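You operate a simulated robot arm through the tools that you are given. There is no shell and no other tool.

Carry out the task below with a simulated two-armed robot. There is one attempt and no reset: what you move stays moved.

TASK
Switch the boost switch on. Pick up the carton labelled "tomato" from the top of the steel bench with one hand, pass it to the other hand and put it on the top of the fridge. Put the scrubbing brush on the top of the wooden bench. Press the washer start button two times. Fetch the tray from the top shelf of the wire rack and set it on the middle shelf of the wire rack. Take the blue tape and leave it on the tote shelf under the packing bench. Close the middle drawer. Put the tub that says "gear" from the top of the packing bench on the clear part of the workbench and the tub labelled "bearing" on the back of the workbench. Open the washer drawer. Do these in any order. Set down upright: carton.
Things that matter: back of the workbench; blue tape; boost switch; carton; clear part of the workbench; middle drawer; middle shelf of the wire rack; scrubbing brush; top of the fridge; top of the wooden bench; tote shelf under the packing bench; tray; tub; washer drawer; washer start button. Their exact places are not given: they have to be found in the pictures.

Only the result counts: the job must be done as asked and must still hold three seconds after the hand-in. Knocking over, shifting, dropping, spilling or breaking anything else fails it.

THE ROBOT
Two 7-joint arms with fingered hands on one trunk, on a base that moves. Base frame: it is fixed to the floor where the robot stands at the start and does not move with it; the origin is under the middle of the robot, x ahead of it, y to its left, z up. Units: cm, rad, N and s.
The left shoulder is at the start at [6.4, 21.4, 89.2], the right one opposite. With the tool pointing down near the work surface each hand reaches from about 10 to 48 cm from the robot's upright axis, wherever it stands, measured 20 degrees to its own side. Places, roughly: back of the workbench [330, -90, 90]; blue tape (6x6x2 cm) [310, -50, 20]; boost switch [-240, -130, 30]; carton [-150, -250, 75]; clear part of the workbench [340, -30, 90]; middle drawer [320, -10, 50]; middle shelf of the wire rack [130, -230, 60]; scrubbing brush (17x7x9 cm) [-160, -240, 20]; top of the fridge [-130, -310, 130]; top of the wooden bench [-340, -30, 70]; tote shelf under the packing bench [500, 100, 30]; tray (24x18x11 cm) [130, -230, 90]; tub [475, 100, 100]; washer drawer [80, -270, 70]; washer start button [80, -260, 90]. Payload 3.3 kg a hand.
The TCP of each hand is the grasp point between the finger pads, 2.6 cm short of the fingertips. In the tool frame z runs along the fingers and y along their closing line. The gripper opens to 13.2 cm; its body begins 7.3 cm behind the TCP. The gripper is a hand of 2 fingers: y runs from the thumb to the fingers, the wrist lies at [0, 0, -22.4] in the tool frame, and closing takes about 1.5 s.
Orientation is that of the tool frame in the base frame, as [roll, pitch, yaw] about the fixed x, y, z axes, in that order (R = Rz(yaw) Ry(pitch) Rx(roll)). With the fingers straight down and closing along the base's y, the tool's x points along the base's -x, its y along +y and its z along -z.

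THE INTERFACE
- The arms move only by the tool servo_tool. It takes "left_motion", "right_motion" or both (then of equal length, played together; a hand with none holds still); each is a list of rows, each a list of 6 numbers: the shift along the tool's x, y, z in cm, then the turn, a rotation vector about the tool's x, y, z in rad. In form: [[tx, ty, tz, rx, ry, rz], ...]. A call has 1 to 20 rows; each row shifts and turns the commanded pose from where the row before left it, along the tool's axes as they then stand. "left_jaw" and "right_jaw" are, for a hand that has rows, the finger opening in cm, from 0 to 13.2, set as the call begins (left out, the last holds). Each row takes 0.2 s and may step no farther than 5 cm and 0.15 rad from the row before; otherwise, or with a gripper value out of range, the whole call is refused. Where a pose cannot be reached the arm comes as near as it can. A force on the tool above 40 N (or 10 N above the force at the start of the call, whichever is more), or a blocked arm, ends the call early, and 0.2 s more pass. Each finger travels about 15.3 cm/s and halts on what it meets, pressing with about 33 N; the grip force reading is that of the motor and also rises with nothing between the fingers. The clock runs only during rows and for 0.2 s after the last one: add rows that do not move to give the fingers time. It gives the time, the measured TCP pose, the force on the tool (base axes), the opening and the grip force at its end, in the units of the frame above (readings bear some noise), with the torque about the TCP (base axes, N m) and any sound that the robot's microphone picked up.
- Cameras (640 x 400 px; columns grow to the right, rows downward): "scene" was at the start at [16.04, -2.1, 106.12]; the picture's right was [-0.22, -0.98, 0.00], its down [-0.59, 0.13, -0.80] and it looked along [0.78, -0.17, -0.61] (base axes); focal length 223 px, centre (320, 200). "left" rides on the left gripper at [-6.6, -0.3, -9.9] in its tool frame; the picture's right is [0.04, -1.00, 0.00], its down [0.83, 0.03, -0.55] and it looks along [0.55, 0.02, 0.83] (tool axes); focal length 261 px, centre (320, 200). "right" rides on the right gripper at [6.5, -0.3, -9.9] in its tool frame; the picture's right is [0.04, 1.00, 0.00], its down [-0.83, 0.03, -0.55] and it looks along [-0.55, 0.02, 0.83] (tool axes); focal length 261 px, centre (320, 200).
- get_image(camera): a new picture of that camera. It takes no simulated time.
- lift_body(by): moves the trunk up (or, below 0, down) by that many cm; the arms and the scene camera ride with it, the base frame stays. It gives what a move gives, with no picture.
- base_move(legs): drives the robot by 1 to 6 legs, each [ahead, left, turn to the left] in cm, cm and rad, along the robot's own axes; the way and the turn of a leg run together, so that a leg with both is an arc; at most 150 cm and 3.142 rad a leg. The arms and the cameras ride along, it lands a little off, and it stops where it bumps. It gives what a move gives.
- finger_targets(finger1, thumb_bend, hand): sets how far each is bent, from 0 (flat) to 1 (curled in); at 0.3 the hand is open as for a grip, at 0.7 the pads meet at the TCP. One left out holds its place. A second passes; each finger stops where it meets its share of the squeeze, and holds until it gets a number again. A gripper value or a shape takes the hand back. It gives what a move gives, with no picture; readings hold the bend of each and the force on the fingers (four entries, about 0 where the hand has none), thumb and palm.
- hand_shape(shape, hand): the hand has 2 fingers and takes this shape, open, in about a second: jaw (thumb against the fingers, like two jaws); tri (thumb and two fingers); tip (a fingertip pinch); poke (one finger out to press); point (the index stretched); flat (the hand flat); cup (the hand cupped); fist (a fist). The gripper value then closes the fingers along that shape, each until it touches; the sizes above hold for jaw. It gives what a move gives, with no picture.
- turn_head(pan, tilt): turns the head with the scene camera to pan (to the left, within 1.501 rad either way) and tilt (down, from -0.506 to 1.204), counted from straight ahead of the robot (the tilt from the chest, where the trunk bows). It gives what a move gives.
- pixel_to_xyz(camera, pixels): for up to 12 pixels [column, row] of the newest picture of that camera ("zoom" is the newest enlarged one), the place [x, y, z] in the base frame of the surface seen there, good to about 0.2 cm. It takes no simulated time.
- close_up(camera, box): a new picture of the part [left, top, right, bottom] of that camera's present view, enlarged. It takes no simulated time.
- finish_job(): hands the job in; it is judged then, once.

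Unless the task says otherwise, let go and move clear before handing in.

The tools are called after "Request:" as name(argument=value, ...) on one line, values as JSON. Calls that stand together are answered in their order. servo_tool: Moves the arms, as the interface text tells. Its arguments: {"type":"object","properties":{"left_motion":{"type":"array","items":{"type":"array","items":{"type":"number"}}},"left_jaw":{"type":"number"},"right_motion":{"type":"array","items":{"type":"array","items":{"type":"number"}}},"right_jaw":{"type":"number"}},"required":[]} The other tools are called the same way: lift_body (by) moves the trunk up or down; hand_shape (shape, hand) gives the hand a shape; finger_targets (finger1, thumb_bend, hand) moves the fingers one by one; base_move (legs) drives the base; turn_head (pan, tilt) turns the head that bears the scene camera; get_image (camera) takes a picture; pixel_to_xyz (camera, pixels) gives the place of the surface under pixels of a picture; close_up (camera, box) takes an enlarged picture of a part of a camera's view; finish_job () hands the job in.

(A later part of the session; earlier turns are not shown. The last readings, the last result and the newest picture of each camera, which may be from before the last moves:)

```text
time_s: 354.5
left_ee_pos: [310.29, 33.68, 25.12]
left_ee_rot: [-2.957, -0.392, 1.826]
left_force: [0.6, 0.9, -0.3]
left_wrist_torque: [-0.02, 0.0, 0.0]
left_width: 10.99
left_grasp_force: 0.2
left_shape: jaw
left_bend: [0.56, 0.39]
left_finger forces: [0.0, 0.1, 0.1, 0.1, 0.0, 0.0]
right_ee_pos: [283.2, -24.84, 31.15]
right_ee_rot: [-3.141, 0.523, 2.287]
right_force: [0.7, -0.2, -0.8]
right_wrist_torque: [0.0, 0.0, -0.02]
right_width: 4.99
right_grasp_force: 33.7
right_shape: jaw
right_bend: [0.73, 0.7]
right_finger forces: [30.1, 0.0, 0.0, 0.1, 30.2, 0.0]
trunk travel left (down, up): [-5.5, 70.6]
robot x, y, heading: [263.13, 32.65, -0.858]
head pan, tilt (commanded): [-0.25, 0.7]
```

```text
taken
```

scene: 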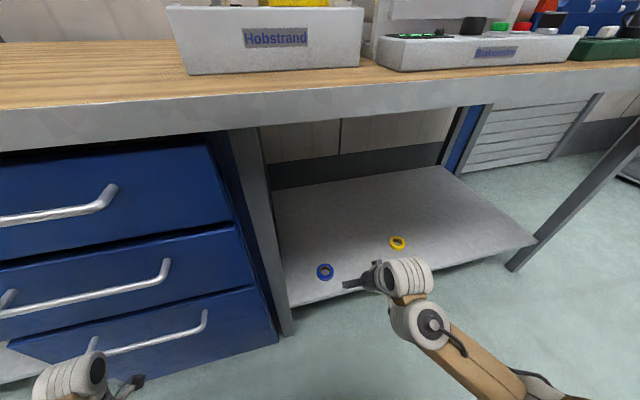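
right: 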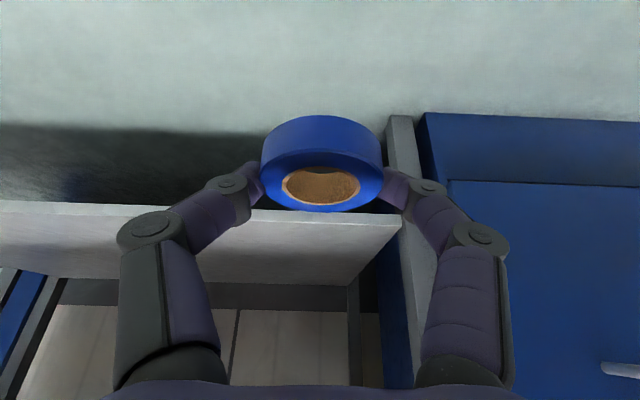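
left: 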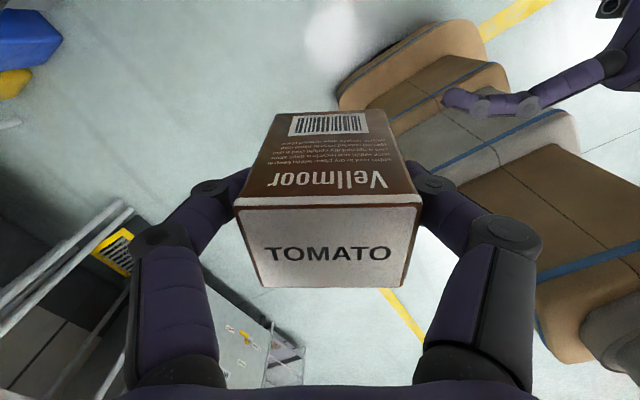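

The tape is held. I'll look toward the packing bench on the left before driving.

Request:
turn_head(pan=0.9, tilt=0.3)

Request:
get_image(camera="scene")

Request:
pixel_to_xyz(camera="scene", pixels=[[100, 250], [200, 230], [300, 200], [50, 300], [320, 230], [280, 260], [150, 200], [400, 200]])

```text
time_s: 355.9
left_ee_pos: [310.41, 33.75, 25.18]
left_ee_rot: [-2.955, -0.392, 1.825]
left_force: [-0.6, 0.0, 0.4]
left_wrist_torque: [-0.01, 0.02, -0.03]
left_width: 10.99
left_grasp_force: 0.1
left_shape: jaw
left_bend: [0.56, 0.39]
left_finger forces: [0.0, 0.0, 0.1, 0.1, 0.1, 0.0]
right_ee_pos: [283.16, -24.87, 31.2]
right_ee_rot: [-3.14, 0.524, 2.288]
right_force: [-0.7, -0.2, 0.2]
right_wrist_torque: [0.01, 0.01, -0.03]
right_width: 5.01
right_grasp_force: 33.1
right_shape: jaw
right_bend: [0.73, 0.7]
right_finger forces: [30.1, 0.0, 0.1, 0.1, 30.2, 0.0]
trunk travel left (down, up): [-5.5, 70.6]
robot x, y, heading: [263.09, 32.97, -0.858]
head pan, tilt (commanded): [0.901, 0.3]
```

```text
taken
```

scene: 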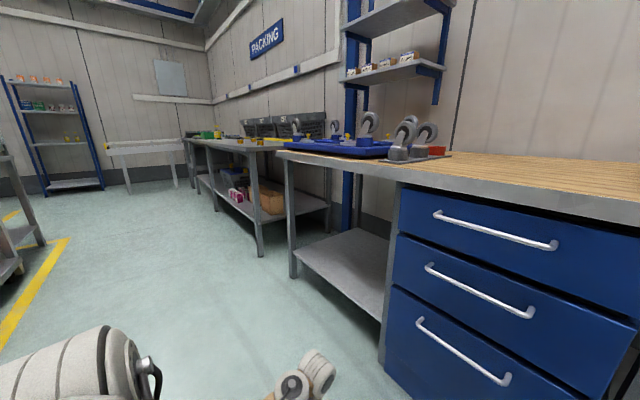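

```text
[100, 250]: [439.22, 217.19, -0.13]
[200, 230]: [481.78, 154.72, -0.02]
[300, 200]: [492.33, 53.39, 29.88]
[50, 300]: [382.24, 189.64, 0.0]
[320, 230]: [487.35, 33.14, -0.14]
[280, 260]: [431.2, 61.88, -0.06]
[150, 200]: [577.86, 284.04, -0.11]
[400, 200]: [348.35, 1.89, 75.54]
```

Request:
base_move(legs=[[-8, 0, 0], [0, 150, 0], [0, 50, 0]])

Request:
turn_head(pan=0.0, tilt=0.4)

Request:
get_image(camera="scene")

Request:
get_image(camera="right")

```text
time_s: 366.4
left_ee_pos: [452.13, 170.82, 25.17]
left_ee_rot: [-2.956, -0.393, 1.848]
left_force: [-0.7, 0.2, -0.7]
left_wrist_torque: [-0.04, 0.0, 0.04]
left_width: 10.97
left_grasp_force: 0.1
left_shape: jaw
left_bend: [0.56, 0.39]
left_finger forces: [0.0, 0.0, 0.0, 0.1, 0.1, 0.1]
right_ee_pos: [426.46, 111.46, 31.26]
right_ee_rot: [-3.14, 0.523, 2.311]
right_force: [0.4, -0.7, -1.4]
right_wrist_torque: [0.01, 0.01, 0.01]
right_width: 5.02
right_grasp_force: 33.3
right_shape: jaw
right_bend: [0.73, 0.7]
right_finger forces: [30.1, 0.0, 0.0, 0.1, 30.2, 0.1]
trunk travel left (down, up): [-5.5, 70.6]
robot x, y, heading: [405.05, 168.51, -0.831]
head pan, tilt (commanded): [0.901, 0.3]
```

```text
time_s: 367.6
left_ee_pos: [452.21, 170.71, 25.17]
left_ee_rot: [-2.958, -0.393, 1.847]
left_force: [-0.7, -0.4, -0.4]
left_wrist_torque: [-0.05, 0.0, -0.02]
left_width: 10.98
left_grasp_force: 0.0
left_shape: jaw
left_bend: [0.56, 0.39]
left_finger forces: [0.0, 0.0, 0.0, 0.0, 0.1, 0.0]
right_ee_pos: [426.39, 111.46, 31.12]
right_ee_rot: [-3.14, 0.524, 2.311]
right_force: [0.0, 0.6, -0.5]
right_wrist_torque: [0.01, -0.05, -0.01]
right_width: 4.99
right_grasp_force: 32.8
right_shape: jaw
right_bend: [0.73, 0.7]
right_finger forces: [30.1, 0.0, 0.0, 0.1, 30.1, 0.0]
trunk travel left (down, up): [-5.5, 70.6]
robot x, y, heading: [404.87, 168.86, -0.832]
head pan, tilt (commanded): [0.0, 0.4]
```

```text
taken
```

scene: 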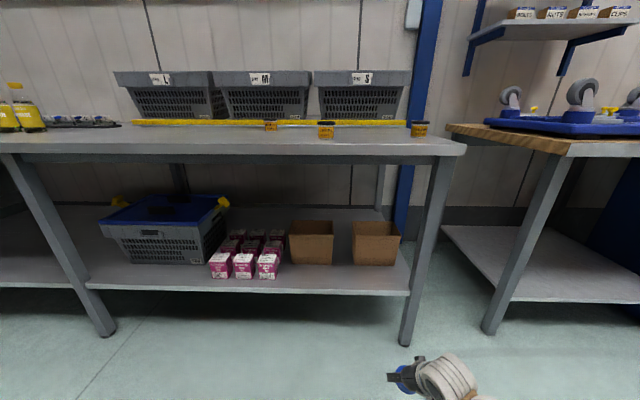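

```text
taken
```

right: 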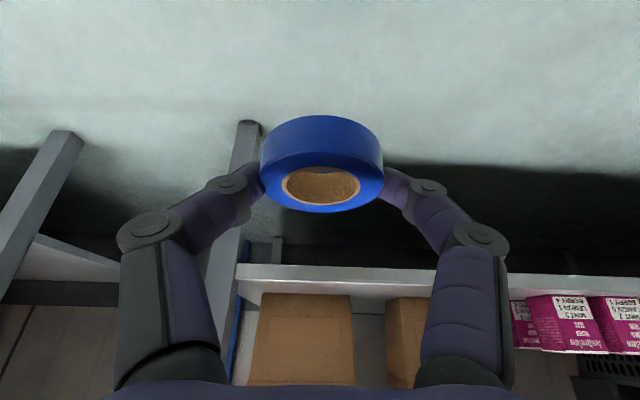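

Request:
close_up(camera="scene", box=[240, 100, 450, 160])

Request:
close_up(camera="scene", box=[80, 180, 430, 310])

Request:
pixel_to_xyz(camera="scene", pixels=[[270, 126], [327, 131], [418, 129], [300, 137], [300, 158], [330, 275], [300, 285], [410, 290], [170, 280], [315, 245], [375, 245], [245, 270]])

```text
3.05 times, centred on (345, 130) of scene
```

zoom: 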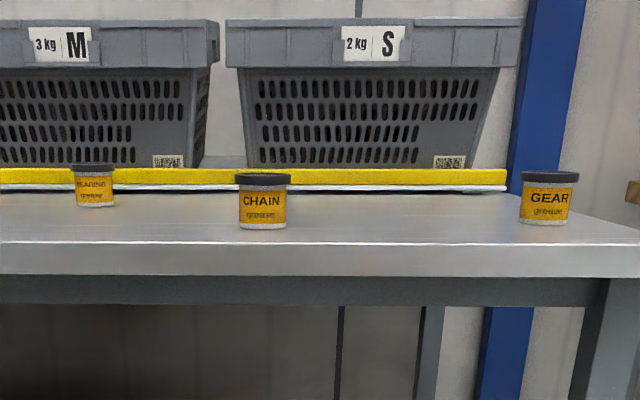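

```text
1.83 times, centred on (255, 245) of scene
```

zoom: 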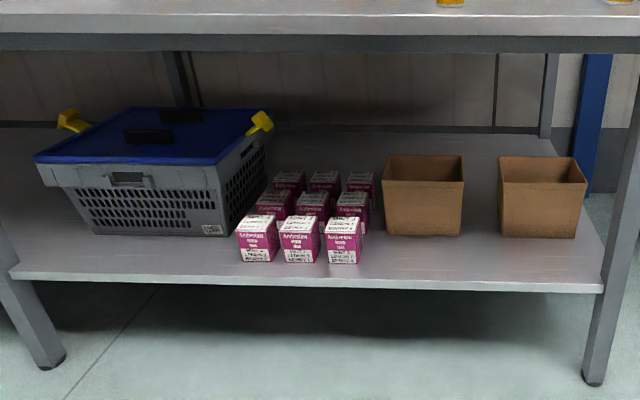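

```text
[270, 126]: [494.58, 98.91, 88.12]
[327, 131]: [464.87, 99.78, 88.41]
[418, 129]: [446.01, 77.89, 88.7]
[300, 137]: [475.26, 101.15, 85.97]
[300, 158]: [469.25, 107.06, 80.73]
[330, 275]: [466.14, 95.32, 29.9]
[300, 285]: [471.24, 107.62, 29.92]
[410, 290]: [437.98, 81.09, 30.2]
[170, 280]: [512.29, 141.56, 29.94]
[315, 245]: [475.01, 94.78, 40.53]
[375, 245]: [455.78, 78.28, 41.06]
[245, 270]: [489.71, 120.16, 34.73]
```

The three small tubs on the packing bench read BEARING (270,126), CHAIN (327,131) and GEAR (418,129). First the tape: the tote shelf (z 29.9) is free in front of the left carton box. I'll raise the trunk 8 cm and line up.

Request:
lift_body(by=9)

Request:
base_move(legs=[[0, 26.6, -0.028], [30, 0, 0]])

Request:
get_image(camera="right")

Request:
turn_head(pan=-0.2, tilt=0.7)

Request:
get_image(camera="scene")

```text
time_s: 368.8
left_ee_pos: [452.14, 170.63, 34.11]
left_ee_rot: [-2.958, -0.392, 1.846]
left_force: [-0.9, -0.1, 0.2]
left_wrist_torque: [-0.03, -0.02, 0.01]
left_width: 11.0
left_grasp_force: 0.0
left_shape: jaw
left_bend: [0.56, 0.39]
left_finger forces: [0.0, 0.1, 0.1, 0.1, 0.1, 0.0]
right_ee_pos: [426.41, 111.45, 40.02]
right_ee_rot: [-3.14, 0.523, 2.309]
right_force: [0.2, -0.8, -1.4]
right_wrist_torque: [0.02, 0.0, 0.05]
right_width: 5.0
right_grasp_force: 33.1
right_shape: jaw
right_bend: [0.73, 0.7]
right_finger forces: [30.1, 0.0, 0.1, 0.0, 30.1, 0.0]
trunk travel left (down, up): [-14.5, 61.6]
robot x, y, heading: [405.18, 168.9, -0.833]
head pan, tilt (commanded): [0.0, 0.4]
```

```text
time_s: 372.4
left_ee_pos: [492.21, 166.29, 34.21]
left_ee_rot: [-2.958, -0.392, 1.832]
left_force: [0.7, 0.6, -0.1]
left_wrist_torque: [-0.01, 0.0, 0.0]
left_width: 10.98
left_grasp_force: 0.0
left_shape: jaw
left_bend: [0.56, 0.39]
left_finger forces: [0.0, 0.0, 0.0, 0.1, 0.0, 0.1]
right_ee_pos: [465.58, 107.58, 40.24]
right_ee_rot: [-3.14, 0.522, 2.293]
right_force: [0.2, -0.1, -0.9]
right_wrist_torque: [-0.05, 0.0, -0.01]
right_width: 4.93
right_grasp_force: 32.5
right_shape: jaw
right_bend: [0.73, 0.7]
right_finger forces: [30.1, 0.1, 0.1, 0.0, 30.1, 0.0]
trunk travel left (down, up): [-14.5, 61.6]
robot x, y, heading: [445.03, 165.17, -0.844]
head pan, tilt (commanded): [0.0, 0.4]
```

```text
taken
```

right: 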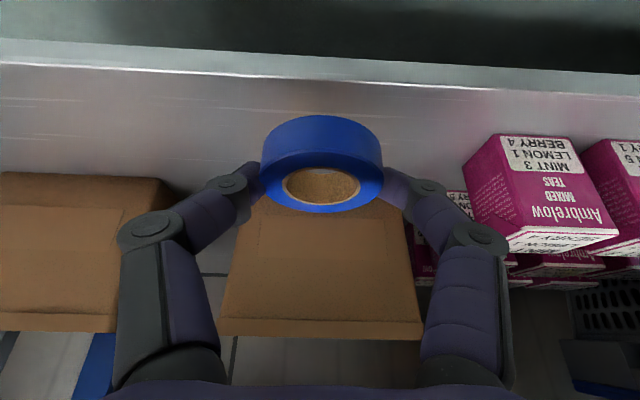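

```text
time_s: 373.2
left_ee_pos: [492.28, 166.32, 34.14]
left_ee_rot: [-2.956, -0.392, 1.83]
left_force: [0.0, 0.4, -0.4]
left_wrist_torque: [0.0, 0.0, 0.06]
left_width: 10.99
left_grasp_force: 0.0
left_shape: jaw
left_bend: [0.56, 0.39]
left_finger forces: [0.0, 0.0, 0.0, 0.1, 0.0, 0.0]
right_ee_pos: [465.55, 107.38, 40.26]
right_ee_rot: [-3.14, 0.523, 2.291]
right_force: [-0.5, 0.7, -0.4]
right_wrist_torque: [0.01, -0.03, 0.03]
right_width: 4.99
right_grasp_force: 32.6
right_shape: jaw
right_bend: [0.73, 0.7]
right_finger forces: [30.1, 0.0, 0.0, 0.0, 30.1, 0.0]
trunk travel left (down, up): [-14.5, 61.6]
robot x, y, heading: [445.13, 165.06, -0.844]
head pan, tilt (commanded): [-0.201, 0.7]
```

```text
taken
```

scene: 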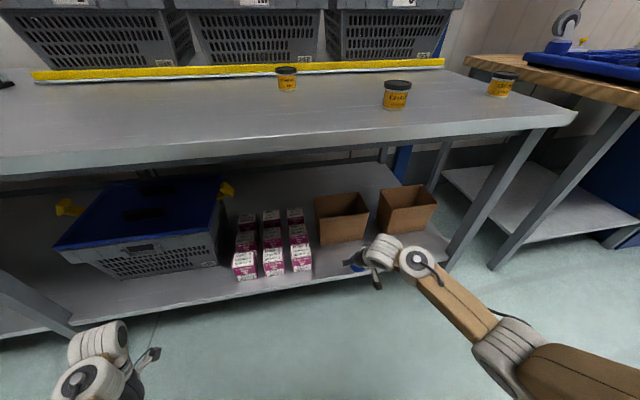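

Request:
pixel_to_xyz(camera="right", pixels=[[250, 72], [250, 82], [230, 130], [100, 175], [410, 205], [300, 260], [480, 170], [440, 130], [420, 100]])

```text
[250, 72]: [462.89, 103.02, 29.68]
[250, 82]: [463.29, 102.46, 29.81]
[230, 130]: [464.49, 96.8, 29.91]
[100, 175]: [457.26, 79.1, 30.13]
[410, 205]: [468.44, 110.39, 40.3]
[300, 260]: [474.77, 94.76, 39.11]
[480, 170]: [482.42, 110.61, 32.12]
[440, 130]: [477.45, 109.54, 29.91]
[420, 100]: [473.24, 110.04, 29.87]
```

Request:
base_move(legs=[[4.1, 0, -0.012]])

Request:
servo_tool(right_motion=[[0, 0, 2, 0, 0, 0], [0, 0, 2, 0, 0, 0], [0, 0, 2, 0, 0, 0], [0, 0, 1, 0, 0, 0], [0, 0, 0, 0, 0, 0]])

Request:
get_image(camera="right")

```text
time_s: 374.1
left_ee_pos: [494.97, 162.5, 34.05]
left_ee_rot: [-2.958, -0.393, 1.819]
left_force: [-0.1, -0.2, 0.7]
left_wrist_torque: [0.0, 0.01, 0.02]
left_width: 10.97
left_grasp_force: 0.1
left_shape: jaw
left_bend: [0.56, 0.39]
left_finger forces: [0.1, 0.0, 0.1, 0.0, 0.0, 0.1]
right_ee_pos: [467.68, 103.97, 40.17]
right_ee_rot: [-3.14, 0.523, 2.282]
right_force: [-0.5, -0.1, -0.4]
right_wrist_torque: [-0.03, -0.02, 0.0]
right_width: 4.98
right_grasp_force: 33.3
right_shape: jaw
right_bend: [0.73, 0.7]
right_finger forces: [30.1, 0.1, 0.0, 0.0, 30.1, 0.0]
trunk travel left (down, up): [-14.5, 61.6]
robot x, y, heading: [447.89, 162.02, -0.862]
head pan, tilt (commanded): [-0.201, 0.7]
```

```text
time_s: 375.2
left_ee_pos: [495.04, 162.52, 34.2]
left_ee_rot: [-2.957, -0.395, 1.819]
left_force: [-0.8, 0.3, -0.6]
left_wrist_torque: [-0.01, -0.04, -0.02]
left_width: 10.97
left_grasp_force: 0.1
left_shape: jaw
left_bend: [0.56, 0.39]
left_finger forces: [0.0, 0.1, 0.1, 0.0, 0.0, 0.0]
right_ee_pos: [469.83, 101.17, 34.23]
right_ee_rot: [-3.139, 0.523, 2.28]
right_force: [0.1, 0.5, -0.3]
right_wrist_torque: [0.01, 0.02, -0.02]
right_width: 5.02
right_grasp_force: 32.9
right_shape: jaw
right_bend: [0.73, 0.7]
right_finger forces: [30.0, 0.0, 0.1, 0.1, 30.1, 0.0]
trunk travel left (down, up): [-14.5, 61.6]
robot x, y, heading: [447.88, 162.01, -0.859]
head pan, tilt (commanded): [-0.201, 0.7]
```

```text
taken
```

right: 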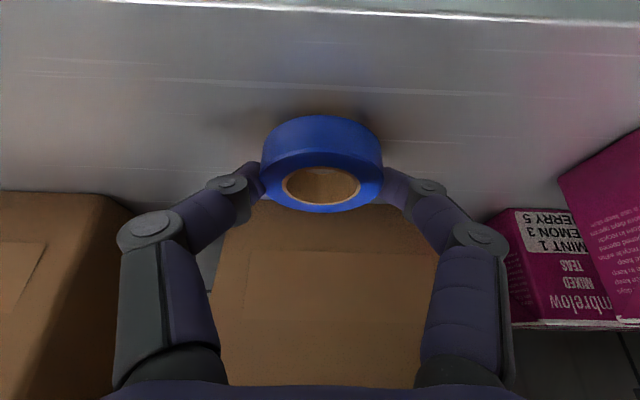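

Request:
servo_tool(right_motion=[[0, 0, 0.7, 0, 0, 0], [0, 0, 0.5, 0, 0, 0], [0, 0, 0.3, 0, 0, 0], [0, 0, 0.2, 0, 0, 0], [0, 0, 0, 0, 0, 0]])

Request:
pixel_to_xyz(camera="right", pixels=[[320, 125], [320, 160], [330, 205]])

Request:
get_image(camera="right")

Request:
pixel_to_xyz(camera="right", pixels=[[320, 120], [320, 160], [330, 205], [320, 105]])

```text
time_s: 376.4
left_ee_pos: [494.97, 162.44, 33.99]
left_ee_rot: [-2.957, -0.391, 1.82]
left_force: [0.1, -0.6, -0.6]
left_wrist_torque: [-0.01, 0.03, 0.02]
left_width: 10.96
left_grasp_force: 0.1
left_shape: jaw
left_bend: [0.56, 0.39]
left_finger forces: [0.1, 0.1, 0.1, 0.0, 0.0, 0.0]
right_ee_pos: [470.45, 100.68, 32.66]
right_ee_rot: [-3.14, 0.523, 2.283]
right_force: [-1.2, -0.5, 2.1]
right_wrist_torque: [-0.03, 0.02, 0.02]
right_width: 4.99
right_grasp_force: 33.0
right_shape: jaw
right_bend: [0.73, 0.7]
right_finger forces: [30.3, 0.0, 0.0, 0.0, 30.4, 0.0]
trunk travel left (down, up): [-14.5, 61.6]
robot x, y, heading: [448.08, 162.04, -0.859]
head pan, tilt (commanded): [-0.201, 0.7]
```

```text
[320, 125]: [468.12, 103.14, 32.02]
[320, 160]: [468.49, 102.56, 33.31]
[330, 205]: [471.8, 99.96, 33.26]
```

```text
taken
```

right: 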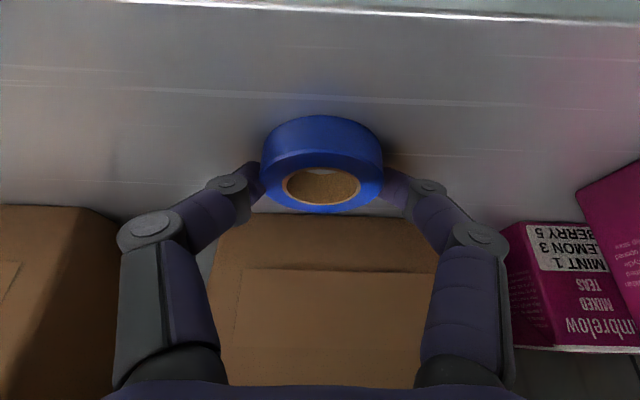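

```text
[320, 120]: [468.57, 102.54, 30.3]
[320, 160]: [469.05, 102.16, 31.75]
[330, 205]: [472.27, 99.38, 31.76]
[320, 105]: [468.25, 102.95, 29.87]
```

The tape touches the shelf (top z 31.75, force +2 N). Release and withdraw.

Request:
servo_tool(right_motion=[[0, 0, 0, 0, 0, 0], [0, 0, 0, 0, 0, 0], [0, 0, 0, 0, 0, 0], [0, 0, 0, 0, 0, 0], [0, 0, 0, 0, 0, 0]], right_jaw=9)

Request:
servo_tool(right_motion=[[0, 0, -1.5, 0, 0, 0], [0, 0, -3, 0, 0, 0], [0, 0, -4, 0, 0, 0], [0, 0, -4, 0, 0, 0]])

Request:
get_image(camera="right")

Request:
base_move(legs=[[-40, 0, 0]])

Request:
get_image(camera="scene")

```text
time_s: 377.6
left_ee_pos: [495.06, 162.5, 34.12]
left_ee_rot: [-2.957, -0.392, 1.818]
left_force: [-0.2, 0.1, 0.4]
left_wrist_torque: [0.01, 0.01, -0.01]
left_width: 11.0
left_grasp_force: 0.0
left_shape: jaw
left_bend: [0.56, 0.39]
left_finger forces: [0.0, 0.1, 0.1, 0.1, 0.1, 0.0]
right_ee_pos: [470.44, 100.76, 32.7]
right_ee_rot: [-3.14, 0.523, 2.281]
right_force: [-0.1, -0.3, 1.1]
right_wrist_torque: [0.02, 0.01, -0.02]
right_width: 8.97
right_grasp_force: 0.1
right_shape: jaw
right_bend: [0.69, 0.59]
right_finger forces: [0.0, 0.0, 0.1, 0.0, 0.0, 0.0]
trunk travel left (down, up): [-14.5, 61.6]
robot x, y, heading: [448.14, 162.16, -0.86]
head pan, tilt (commanded): [-0.201, 0.7]
```

```text
time_s: 378.6
left_ee_pos: [495.04, 162.46, 34.06]
left_ee_rot: [-2.956, -0.392, 1.819]
left_force: [-0.3, 0.1, 0.1]
left_wrist_torque: [-0.04, -0.01, 0.0]
left_width: 10.99
left_grasp_force: 0.0
left_shape: jaw
left_bend: [0.56, 0.39]
left_finger forces: [0.0, 0.1, 0.0, 0.0, 0.1, 0.2]
right_ee_pos: [466.77, 105.38, 43.71]
right_ee_rot: [-3.137, 0.523, 2.282]
right_force: [-0.2, -0.3, 0.4]
right_wrist_torque: [0.01, 0.02, 0.04]
right_width: 8.98
right_grasp_force: 0.0
right_shape: jaw
right_bend: [0.69, 0.59]
right_finger forces: [0.1, 0.0, 0.1, 0.0, 0.0, 0.0]
trunk travel left (down, up): [-14.5, 61.6]
robot x, y, heading: [448.16, 161.96, -0.859]
head pan, tilt (commanded): [-0.201, 0.7]
```

```text
taken
```

right: 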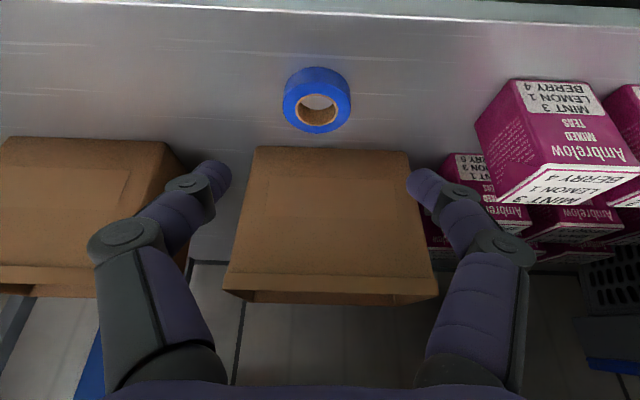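

```text
time_s: 381.2
left_ee_pos: [468.54, 193.38, 34.11]
left_ee_rot: [-2.956, -0.392, 1.825]
left_force: [-0.2, 0.2, -0.7]
left_wrist_torque: [0.01, 0.0, 0.01]
left_width: 11.0
left_grasp_force: 0.0
left_shape: jaw
left_bend: [0.56, 0.39]
left_finger forces: [0.0, 0.0, 0.0, 0.1, 0.0, 0.1]
right_ee_pos: [440.64, 136.07, 43.68]
right_ee_rot: [-3.14, 0.523, 2.287]
right_force: [-0.5, 0.3, 0.1]
right_wrist_torque: [0.03, 0.0, -0.01]
right_width: 8.98
right_grasp_force: 0.0
right_shape: jaw
right_bend: [0.69, 0.59]
right_finger forces: [0.0, 0.0, 0.1, 0.0, 0.0, 0.0]
trunk travel left (down, up): [-14.5, 61.6]
robot x, y, heading: [421.51, 192.94, -0.855]
head pan, tilt (commanded): [-0.201, 0.7]
```

```text
taken
```

scene: 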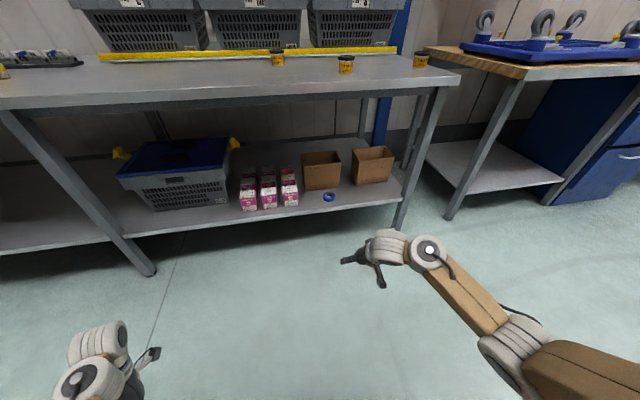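

The tape lies on the tote shelf at (330,197). Now the BEARING tub: I raise the trunk, set the right hand to 45° and tuck the left hand back a little.

Request:
lift_body(by=40)

Request:
servo_tool(right_motion=[[-1.5, 0, -3, 0, -0.13, 0], [-1.5, 0, -3, 0, -0.13, 0], [-2, 0, -3, 0, 0, 0], [-2, 0, -3, 0, 0, 0]], left_motion=[[1.5, 0, -1.5, 0, 0, 0], [1.5, 0, -1.5, 0, 0, 0], [1.5, 0, -1.5, 0, 0, 0], [1.5, 0, -1.5, 0, 0, 0]], right_jaw=11)

Request:
turn_head(pan=0.0, tilt=0.6)

Request:
get_image(camera="scene")

```text
time_s: 385.0
left_ee_pos: [468.66, 193.3, 74.06]
left_ee_rot: [-2.956, -0.39, 1.823]
left_force: [-0.7, -0.2, 0.1]
left_wrist_torque: [0.02, 0.02, -0.02]
left_width: 10.98
left_grasp_force: 0.1
left_shape: jaw
left_bend: [0.56, 0.39]
left_finger forces: [0.0, 0.0, 0.0, 0.0, 0.0, 0.0]
right_ee_pos: [440.75, 136.03, 83.82]
right_ee_rot: [-3.139, 0.524, 2.288]
right_force: [0.9, 0.2, 0.2]
right_wrist_torque: [-0.02, 0.01, -0.01]
right_width: 8.99
right_grasp_force: 0.1
right_shape: jaw
right_bend: [0.69, 0.59]
right_finger forces: [0.0, 0.0, 0.1, 0.1, 0.1, 0.0]
trunk travel left (down, up): [-54.5, 21.6]
robot x, y, heading: [421.54, 192.28, -0.856]
head pan, tilt (commanded): [-0.201, 0.7]
```

```text
time_s: 386.0
left_ee_pos: [468.59, 194.32, 76.41]
left_ee_rot: [-2.956, -0.391, 1.824]
left_force: [-0.7, -0.2, -1.0]
left_wrist_torque: [-0.01, -0.02, -0.02]
left_width: 10.98
left_grasp_force: 0.0
left_shape: jaw
left_bend: [0.56, 0.39]
left_finger forces: [0.1, 0.0, 0.1, 0.0, 0.1, 0.0]
left hand out of reach, approached as far as the arm can: row 2, 3, 4
right_ee_pos: [439.11, 137.83, 97.56]
right_ee_rot: [-3.139, 0.784, 2.287]
right_force: [0.5, -0.4, -0.2]
right_wrist_torque: [0.02, -0.01, -0.04]
right_width: 10.97
right_grasp_force: 0.0
right_shape: jaw
right_bend: [0.56, 0.39]
right_finger forces: [0.0, 0.0, 0.0, 0.0, 0.0, 0.1]
trunk travel left (down, up): [-54.5, 21.6]
robot x, y, heading: [421.4, 192.49, -0.857]
head pan, tilt (commanded): [-0.201, 0.7]
```

```text
time_s: 386.7
left_ee_pos: [468.55, 194.3, 76.4]
left_ee_rot: [-2.956, -0.39, 1.826]
left_force: [0.5, 0.0, 0.5]
left_wrist_torque: [-0.04, 0.0, -0.02]
left_width: 10.94
left_grasp_force: 0.2
left_shape: jaw
left_bend: [0.56, 0.39]
left_finger forces: [0.0, 0.0, 0.0, 0.0, 0.0, 0.0]
right_ee_pos: [439.06, 137.73, 97.51]
right_ee_rot: [-3.14, 0.783, 2.289]
right_force: [1.2, 0.6, -0.1]
right_wrist_torque: [0.03, 0.02, 0.0]
right_width: 10.99
right_grasp_force: 0.0
right_shape: jaw
right_bend: [0.56, 0.39]
right_finger forces: [0.1, 0.1, 0.0, 0.1, 0.0, 0.1]
trunk travel left (down, up): [-54.5, 21.6]
robot x, y, heading: [421.23, 192.4, -0.858]
head pan, tilt (commanded): [0.0, 0.6]
```

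```text
taken
```

scene: 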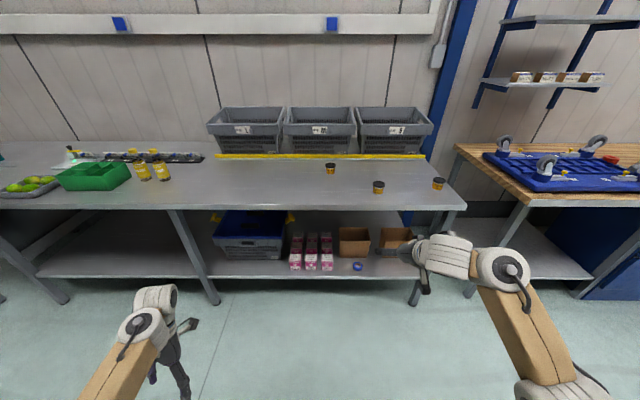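

Request:
close_up(camera="scene", box=[310, 145, 460, 215])

Request:
pixel_to_xyz(camera="zoom", pixels=[[86, 79], [86, 120], [65, 80], [108, 80], [86, 68], [545, 145], [545, 180], [523, 145], [567, 145], [290, 165], [290, 240], [60, 60]])

```text
4.27 times, centred on (385, 180) of scene
```

zoom: 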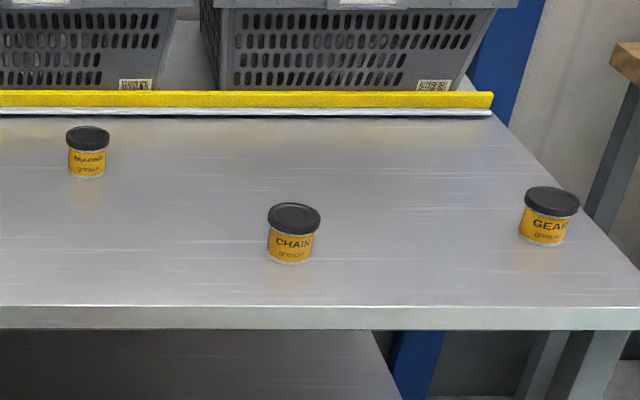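

```text
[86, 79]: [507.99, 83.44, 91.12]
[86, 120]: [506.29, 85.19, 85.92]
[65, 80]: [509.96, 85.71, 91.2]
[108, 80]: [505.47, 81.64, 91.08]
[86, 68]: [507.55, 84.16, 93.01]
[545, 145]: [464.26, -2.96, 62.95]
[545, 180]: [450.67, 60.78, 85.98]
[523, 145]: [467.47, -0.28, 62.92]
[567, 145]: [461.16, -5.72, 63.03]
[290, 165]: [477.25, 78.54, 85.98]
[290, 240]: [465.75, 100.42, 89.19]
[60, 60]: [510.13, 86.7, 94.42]
```

Request:
pixel_to_xyz(camera="zoom", pixels=[[88, 136], [69, 138], [107, 138], [88, 128], [87, 165], [86, 176], [552, 200], [529, 200], [575, 204], [552, 190], [545, 230], [543, 243]])

```text
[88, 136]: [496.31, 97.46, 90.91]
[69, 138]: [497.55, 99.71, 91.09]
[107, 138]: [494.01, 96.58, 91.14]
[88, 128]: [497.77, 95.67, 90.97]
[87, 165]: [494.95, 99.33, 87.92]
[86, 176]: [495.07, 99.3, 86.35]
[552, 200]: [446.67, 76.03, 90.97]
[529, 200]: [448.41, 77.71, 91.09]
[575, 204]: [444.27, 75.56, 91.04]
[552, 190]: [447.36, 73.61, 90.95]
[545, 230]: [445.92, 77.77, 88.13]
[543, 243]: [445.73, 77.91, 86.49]
```

The tubs are about 5 cm wide and 5 cm tall (lids at z 91). I'll raise the trunk 10 cm (so the left hand clears the bench edge), lower the right arm correspondingly and drive in toward BEARING.

Request:
lift_body(by=10)

Request:
servo_tool(right_motion=[[2.36, 0, 2.36, 0, 0, 0], [2.36, 0, 2.36, 0, 0, 0], [2.36, 0, 2.36, 0, 0, 0]])

Request:
base_move(legs=[[0, 17, 0], [45, 0, 0]])

Request:
get_image(camera="right")

Request:
get_image(camera="scene")

```text
time_s: 388.1
left_ee_pos: [468.49, 194.51, 86.36]
left_ee_rot: [-2.957, -0.393, 1.823]
left_force: [-0.2, 0.2, -0.7]
left_wrist_torque: [0.03, -0.03, 0.01]
left_width: 10.96
left_grasp_force: 0.0
left_shape: jaw
left_bend: [0.56, 0.39]
left_finger forces: [0.0, 0.0, 0.0, 0.0, 0.1, 0.1]
right_ee_pos: [439.25, 137.82, 107.48]
right_ee_rot: [-3.139, 0.783, 2.289]
right_force: [1.0, 0.0, 0.2]
right_wrist_torque: [-0.01, -0.03, -0.02]
right_width: 10.97
right_grasp_force: 0.1
right_shape: jaw
right_bend: [0.56, 0.39]
right_finger forces: [0.0, 0.0, 0.0, 0.0, 0.1, 0.0]
trunk travel left (down, up): [-64.5, 11.6]
robot x, y, heading: [420.92, 192.48, -0.859]
head pan, tilt (commanded): [0.0, 0.6]
```

```text
time_s: 388.9
left_ee_pos: [468.53, 194.48, 86.42]
left_ee_rot: [-2.956, -0.393, 1.825]
left_force: [0.3, 0.1, -0.3]
left_wrist_torque: [0.0, -0.03, -0.02]
left_width: 10.98
left_grasp_force: 0.1
left_shape: jaw
left_bend: [0.56, 0.39]
left_finger forces: [0.0, 0.1, 0.1, 0.0, 0.0, 0.0]
right_ee_pos: [438.97, 137.78, 97.35]
right_ee_rot: [-3.14, 0.782, 2.286]
right_force: [-0.9, 0.3, -0.1]
right_wrist_torque: [0.01, 0.04, 0.04]
right_width: 10.99
right_grasp_force: 0.0
right_shape: jaw
right_bend: [0.56, 0.39]
right_finger forces: [0.1, 0.0, 0.1, 0.0, 0.1, 0.0]
trunk travel left (down, up): [-64.5, 11.6]
robot x, y, heading: [421.34, 192.47, -0.854]
head pan, tilt (commanded): [0.0, 0.6]
```

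```text
time_s: 392.7
left_ee_pos: [511.99, 171.49, 86.25]
left_ee_rot: [-2.957, -0.392, 1.837]
left_force: [0.1, 0.0, -0.1]
left_wrist_torque: [0.01, 0.0, 0.01]
left_width: 10.97
left_grasp_force: 0.1
left_shape: jaw
left_bend: [0.56, 0.39]
left_finger forces: [0.0, 0.0, 0.0, 0.0, 0.1, 0.0]
right_ee_pos: [483.15, 114.29, 97.3]
right_ee_rot: [-3.14, 0.782, 2.301]
right_force: [0.8, 0.4, 0.5]
right_wrist_torque: [0.01, 0.04, -0.02]
right_width: 11.0
right_grasp_force: 0.1
right_shape: jaw
right_bend: [0.56, 0.39]
right_finger forces: [0.1, 0.1, 0.0, 0.0, 0.0, 0.1]
trunk travel left (down, up): [-64.5, 11.6]
robot x, y, heading: [464.77, 168.75, -0.846]
head pan, tilt (commanded): [0.0, 0.6]
```

```text
taken
```

right: 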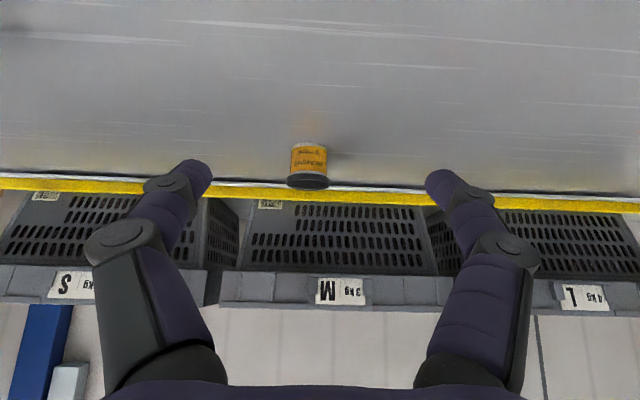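

```text
taken
```

scene: 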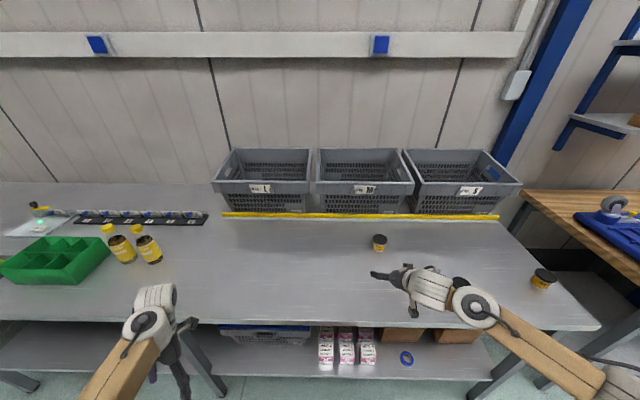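

Request:
base_move(legs=[[12.5, -0.3, -0.012]])

Request:
get_image(camera="right")

Request:
pixel_to_xyz(camera="right", pixels=[[310, 110], [295, 120], [330, 120], [310, 130], [205, 172], [432, 178]])

```text
time_s: 393.9
left_ee_pos: [519.92, 161.84, 86.44]
left_ee_rot: [-2.956, -0.393, 1.829]
left_force: [-6.3, 16.9, 5.6]
left_wrist_torque: [0.15, -0.41, 1.13]
left_width: 10.92
left_grasp_force: 0.1
left_shape: jaw
left_bend: [0.57, 0.39]
left_finger forces: [17.9, 0.1, 0.0, 0.0, 0.0, 0.1]
right_ee_pos: [490.51, 104.76, 97.54]
right_ee_rot: [-3.14, 0.784, 2.29]
right_force: [-0.7, -0.8, 0.0]
right_wrist_torque: [-0.03, -0.02, 0.0]
right_width: 11.0
right_grasp_force: 0.1
right_shape: jaw
right_bend: [0.56, 0.39]
right_finger forces: [0.1, 0.0, 0.0, 0.1, 0.0, 0.1]
trunk travel left (down, up): [-64.5, 11.6]
robot x, y, heading: [472.73, 159.4, -0.853]
head pan, tilt (commanded): [0.0, 0.6]
```

```text
taken
```

right: 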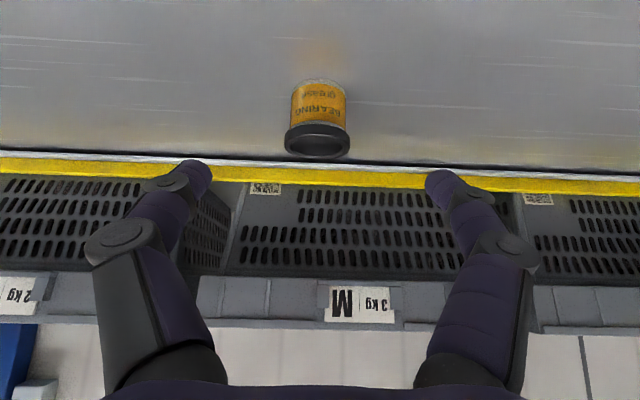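

```text
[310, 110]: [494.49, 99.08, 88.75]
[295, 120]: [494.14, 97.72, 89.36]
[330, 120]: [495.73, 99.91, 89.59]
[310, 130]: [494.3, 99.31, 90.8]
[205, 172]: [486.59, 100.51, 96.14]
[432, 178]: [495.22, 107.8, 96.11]
```

The left hand's finger is pressing on the bench edge (17 N). I'll back off 3 cm at once and raise the left hand.

Request:
base_move(legs=[[-4, 0, 0]])

Request:
servo_tool(left_motion=[[0, 0, -3, 0, 0, 0], [0, 0, -3, 0, 0, 0], [0, 0, -3, 0, 0, 0]])

Request:
get_image(camera="scene")

Request:
get_image(camera="left")

```text
time_s: 394.8
left_ee_pos: [517.37, 164.72, 86.35]
left_ee_rot: [-2.956, -0.393, 1.83]
left_force: [-0.7, 0.2, 0.4]
left_wrist_torque: [-0.01, -0.04, 0.0]
left_width: 11.02
left_grasp_force: 0.1
left_shape: jaw
left_bend: [0.56, 0.39]
left_finger forces: [0.0, 0.0, 0.1, 0.0, 0.0, 0.0]
right_ee_pos: [487.95, 107.75, 97.56]
right_ee_rot: [-3.14, 0.783, 2.291]
right_force: [0.0, -0.6, 0.7]
right_wrist_torque: [-0.01, -0.01, 0.02]
right_width: 10.99
right_grasp_force: 0.0
right_shape: jaw
right_bend: [0.56, 0.39]
right_finger forces: [0.0, 0.1, 0.0, 0.0, 0.0, 0.1]
trunk travel left (down, up): [-64.5, 11.6]
robot x, y, heading: [470.5, 162.16, -0.853]
head pan, tilt (commanded): [0.0, 0.6]
```

```text
time_s: 395.6
left_ee_pos: [517.4, 164.53, 86.29]
left_ee_rot: [-2.956, -0.396, 1.83]
left_force: [0.5, -0.1, 0.8]
left_wrist_torque: [-0.01, 0.01, -0.03]
left_width: 10.98
left_grasp_force: 0.0
left_shape: jaw
left_bend: [0.56, 0.39]
left_finger forces: [0.0, 0.0, 0.1, 0.0, 0.0, 0.0]
left hand out of reach, approached as far as the arm can: row 1, 2, 3
right_ee_pos: [488.14, 107.58, 97.37]
right_ee_rot: [-3.139, 0.784, 2.29]
right_force: [0.1, 0.3, 0.2]
right_wrist_torque: [0.0, 0.0, 0.01]
right_width: 10.98
right_grasp_force: 0.0
right_shape: jaw
right_bend: [0.56, 0.39]
right_finger forces: [0.0, 0.2, 0.0, 0.0, 0.0, 0.0]
trunk travel left (down, up): [-64.5, 11.6]
robot x, y, heading: [470.23, 162.06, -0.849]
head pan, tilt (commanded): [0.0, 0.6]
```

```text
taken
```

scene: 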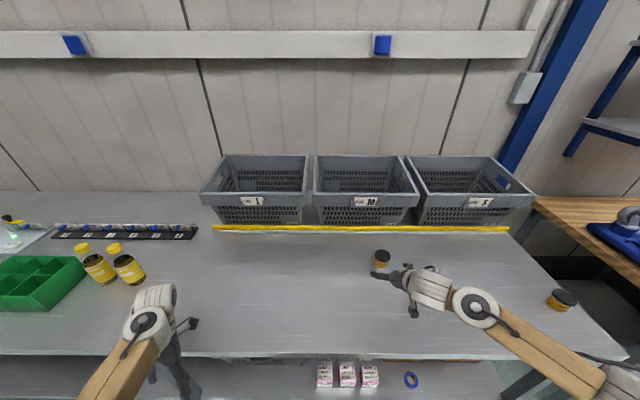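

```text
taken
```

left: 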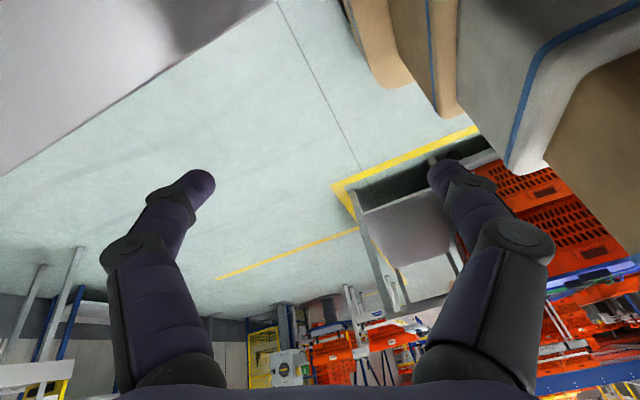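

The left arm sits in a cramped posture. I'll back off and re-posture it: pointing straight down, further forward and higher, so it clears the bench.

Request:
base_move(legs=[[-35, 0, 0]])

Request:
servo_tool(left_motion=[[-3.2, 0, 0, 0, -0.143, 0], [-3.2, 0, 0, 0, -0.143, 0], [-3.2, 0, 0, 0, -0.143, 0], [0, 0, 0, 0, 0, -0.15], [0, 0, 0, 0, 0, -0.15], [0, 0, 0, 0, 0, -0.15], [0, -2, -2, 0, 0, 0], [0, -2, -2, 0, 0, 0], [0, -2, -2, 0, 0, 0], [0, -2, -2, 0, 0, 0], [0, -2, -2, 0, 0, 0]])

Request:
get_image(camera="scene")

```text
time_s: 397.9
left_ee_pos: [493.96, 191.29, 86.44]
left_ee_rot: [-2.955, -0.395, 1.83]
left_force: [0.3, 0.4, 0.5]
left_wrist_torque: [0.0, 0.0, -0.02]
left_width: 11.0
left_grasp_force: 0.0
left_shape: jaw
left_bend: [0.56, 0.39]
left_finger forces: [0.0, 0.0, 0.0, 0.1, 0.0, 0.0]
right_ee_pos: [464.71, 134.3, 97.46]
right_ee_rot: [-3.141, 0.784, 2.289]
right_force: [0.7, 0.0, 0.1]
right_wrist_torque: [0.02, 0.0, 0.02]
right_width: 10.97
right_grasp_force: 0.0
right_shape: jaw
right_bend: [0.56, 0.39]
right_finger forces: [0.0, 0.0, 0.0, 0.0, 0.1, 0.0]
trunk travel left (down, up): [-64.5, 11.6]
robot x, y, heading: [446.78, 189.66, -0.848]
head pan, tilt (commanded): [0.0, 0.6]
```

```text
time_s: 400.3
left_ee_pos: [490.98, 176.04, 95.24]
left_ee_rot: [-2.975, -0.051, 2.351]
left_force: [0.1, 0.1, -1.4]
left_wrist_torque: [0.03, 0.03, -0.05]
left_width: 10.98
left_grasp_force: 0.0
left_shape: jaw
left_bend: [0.56, 0.39]
left_finger forces: [0.0, 0.1, 0.0, 0.0, 0.0, 0.0]
left hand out of reach, approached as far as the arm can: row 11
right_ee_pos: [464.59, 134.27, 97.38]
right_ee_rot: [-3.141, 0.783, 2.29]
right_force: [-0.7, -0.2, -0.7]
right_wrist_torque: [-0.04, 0.0, 0.0]
right_width: 11.0
right_grasp_force: 0.0
right_shape: jaw
right_bend: [0.56, 0.39]
right_finger forces: [0.0, 0.1, 0.1, 0.0, 0.0, 0.0]
trunk travel left (down, up): [-64.5, 11.6]
robot x, y, heading: [446.64, 189.33, -0.853]
head pan, tilt (commanded): [0.0, 0.6]
```

```text
taken
```

scene: 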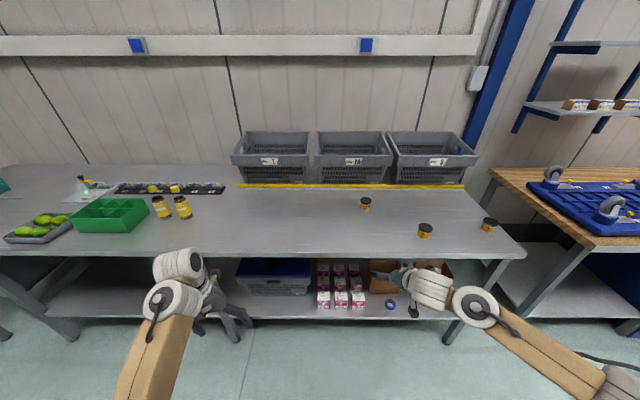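

Request:
pixel_to_xyz(camera="scene", pixels=[[183, 207], [162, 207], [110, 215], [365, 204], [424, 230], [489, 225], [230, 240]])

```text
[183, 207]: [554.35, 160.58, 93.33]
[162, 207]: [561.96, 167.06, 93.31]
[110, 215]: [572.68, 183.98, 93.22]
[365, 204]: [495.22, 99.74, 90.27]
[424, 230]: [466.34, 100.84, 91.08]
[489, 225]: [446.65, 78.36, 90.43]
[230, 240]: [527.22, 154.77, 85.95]
```

Request:
base_move(legs=[[39.5, 0, -0.006]])

Request:
get_image(camera="right")

Request:
pixel_to_xyz(camera="right", pixels=[[310, 110], [320, 140], [310, 130], [205, 172], [432, 178]])

```text
time_s: 402.8
left_ee_pos: [517.04, 145.22, 95.09]
left_ee_rot: [-2.976, -0.052, 2.336]
left_force: [0.2, -0.6, 0.9]
left_wrist_torque: [0.03, 0.02, -0.04]
left_width: 10.99
left_grasp_force: 0.1
left_shape: jaw
left_bend: [0.56, 0.39]
left_finger forces: [0.0, 0.0, 0.0, 0.1, 0.0, 0.0]
right_ee_pos: [490.02, 103.82, 97.42]
right_ee_rot: [-3.141, 0.782, 2.276]
right_force: [0.8, 0.2, 0.2]
right_wrist_torque: [-0.01, 0.01, 0.03]
right_width: 10.98
right_grasp_force: 0.1
right_shape: jaw
right_bend: [0.56, 0.39]
right_finger forces: [0.0, 0.0, 0.1, 0.0, 0.0, 0.0]
trunk travel left (down, up): [-64.5, 11.6]
robot x, y, heading: [472.74, 158.68, -0.859]
head pan, tilt (commanded): [0.0, 0.6]
```

```text
taken
```

right: 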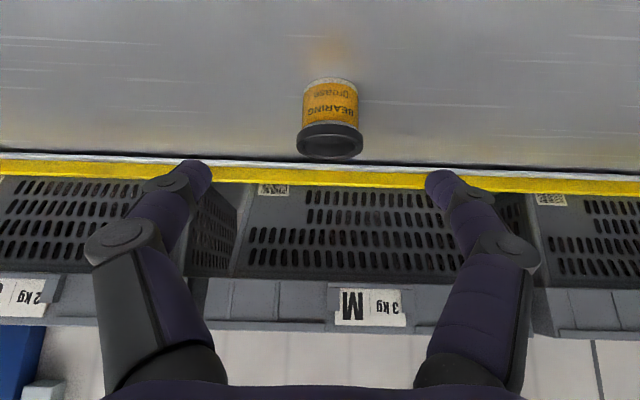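

```text
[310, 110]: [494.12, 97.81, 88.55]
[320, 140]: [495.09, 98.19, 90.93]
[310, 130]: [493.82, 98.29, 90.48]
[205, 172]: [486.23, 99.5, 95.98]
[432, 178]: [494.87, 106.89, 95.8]
```

Request:
servo_tool(right_motion=[[-0.2, 0.2, 3.5, 0, 0, 0], [-0.15, 0, 3.5, 0, 0, 0], [0, 0, 3, 0, 0, 0], [0, 0, 1.5, 0, 0, 0], [0, 0, 0.7, 0, 0, 0], [0, 0, 0, 0, 0, 0]], right_jaw=10)

Request:
get_image(camera="right")

Request:
pixel_to_xyz(camera="right", pixels=[[215, 170], [425, 175], [320, 150], [320, 190], [280, 150], [360, 150]])

```text
time_s: 404.2
left_ee_pos: [516.96, 145.33, 95.08]
left_ee_rot: [-2.974, -0.051, 2.336]
left_force: [-0.2, -0.1, 0.2]
left_wrist_torque: [0.0, 0.03, -0.04]
left_width: 10.99
left_grasp_force: 0.1
left_shape: jaw
left_bend: [0.56, 0.39]
left_finger forces: [0.0, 0.0, 0.1, 0.1, 0.0, 0.1]
right_ee_pos: [495.91, 97.42, 89.04]
right_ee_rot: [-3.141, 0.782, 2.278]
right_force: [-1.0, 0.4, -0.9]
right_wrist_torque: [0.04, 0.02, -0.01]
right_width: 10.06
right_grasp_force: 0.0
right_shape: jaw
right_bend: [0.63, 0.48]
right_finger forces: [0.0, 0.0, 0.0, 0.1, 0.0, 0.1]
trunk travel left (down, up): [-64.5, 11.6]
robot x, y, heading: [473.15, 158.61, -0.863]
head pan, tilt (commanded): [0.0, 0.6]
```

```text
taken
```

right: 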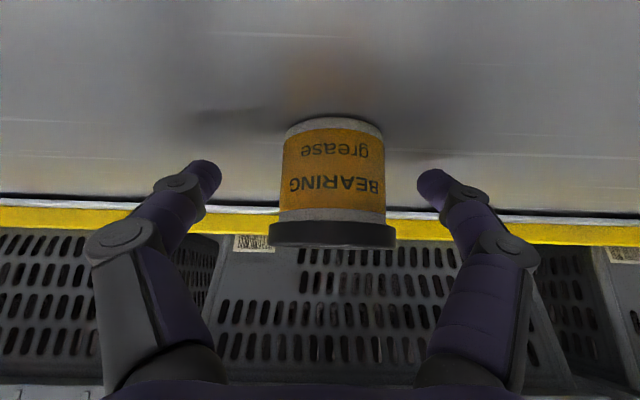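

```text
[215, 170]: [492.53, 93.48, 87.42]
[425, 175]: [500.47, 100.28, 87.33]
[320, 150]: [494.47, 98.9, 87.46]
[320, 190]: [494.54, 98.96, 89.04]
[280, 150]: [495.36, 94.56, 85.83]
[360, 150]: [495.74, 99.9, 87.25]
```

The BEARING tub is centred. Close.

Request:
servo_tool(right_motion=[[0, 0, 0, 0, 0, 0], [0, 0, 0, 0, 0, 0], [0, 0, 0, 0, 0, 0], [0, 0, 0, 0, 0, 0], [0, 0, 0, 0, 0, 0], [0, 0, 0, 0, 0, 0], [0, 0, 0, 0, 0, 0]], right_jaw=0)

Request:
servo_tool(right_motion=[[-0.7, 0, -0.7, 0, 0, 0], [-1.4, 0, -1.4, 0, 0, 0], [-2, 0, -2, 0, 0, 0], [-2, 0, -2, 0, 0, 0], [-2, 0, -2, 0, 0, 0], [0, 0, 0, 0, 0, 0]])

Request:
get_image(camera="right")

```text
time_s: 405.8
left_ee_pos: [517.1, 145.38, 95.1]
left_ee_rot: [-2.975, -0.052, 2.335]
left_force: [0.7, 0.3, 0.5]
left_wrist_torque: [-0.02, 0.03, -0.01]
left_width: 10.95
left_grasp_force: 0.1
left_shape: jaw
left_bend: [0.56, 0.39]
left_finger forces: [0.0, 0.0, 0.0, 0.0, 0.0, 0.0]
right_ee_pos: [495.93, 97.44, 89.0]
right_ee_rot: [-3.14, 0.785, 2.277]
right_force: [0.3, -0.4, 0.7]
right_wrist_torque: [0.02, 0.0, 0.02]
right_width: 3.67
right_grasp_force: 33.3
right_shape: jaw
right_bend: [0.74, 0.71]
right_finger forces: [28.3, 0.0, 0.0, 0.1, 26.3, 0.1]
trunk travel left (down, up): [-64.5, 11.6]
robot x, y, heading: [473.11, 158.93, -0.862]
head pan, tilt (commanded): [0.0, 0.6]
```

```text
time_s: 407.2
left_ee_pos: [516.97, 145.44, 95.18]
left_ee_rot: [-2.974, -0.052, 2.336]
left_force: [0.0, 0.2, -0.6]
left_wrist_torque: [0.0, 0.01, 0.02]
left_width: 11.0
left_grasp_force: 0.0
left_shape: jaw
left_bend: [0.56, 0.39]
left_finger forces: [0.0, 0.1, 0.1, 0.0, 0.1, 0.1]
right_ee_pos: [495.97, 97.41, 100.56]
right_ee_rot: [-3.14, 0.786, 2.278]
right_force: [-0.6, -0.3, -0.6]
right_wrist_torque: [0.02, 0.0, 0.0]
right_width: 3.59
right_grasp_force: 33.2
right_shape: jaw
right_bend: [0.74, 0.71]
right_finger forces: [27.7, 0.0, 0.0, 0.0, 26.0, 0.0]
trunk travel left (down, up): [-64.5, 11.6]
robot x, y, heading: [473.06, 158.59, -0.865]
head pan, tilt (commanded): [0.0, 0.6]
```

```text
taken
```

right: 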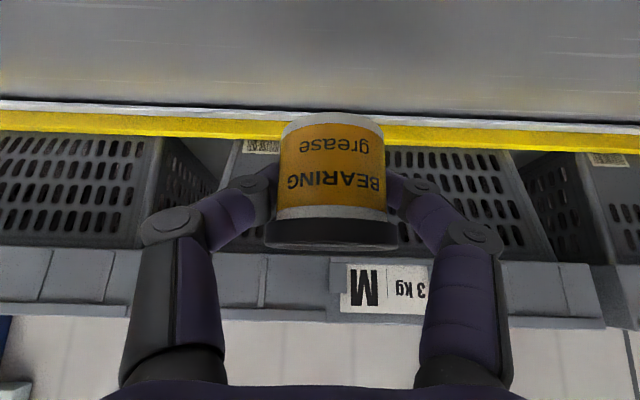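

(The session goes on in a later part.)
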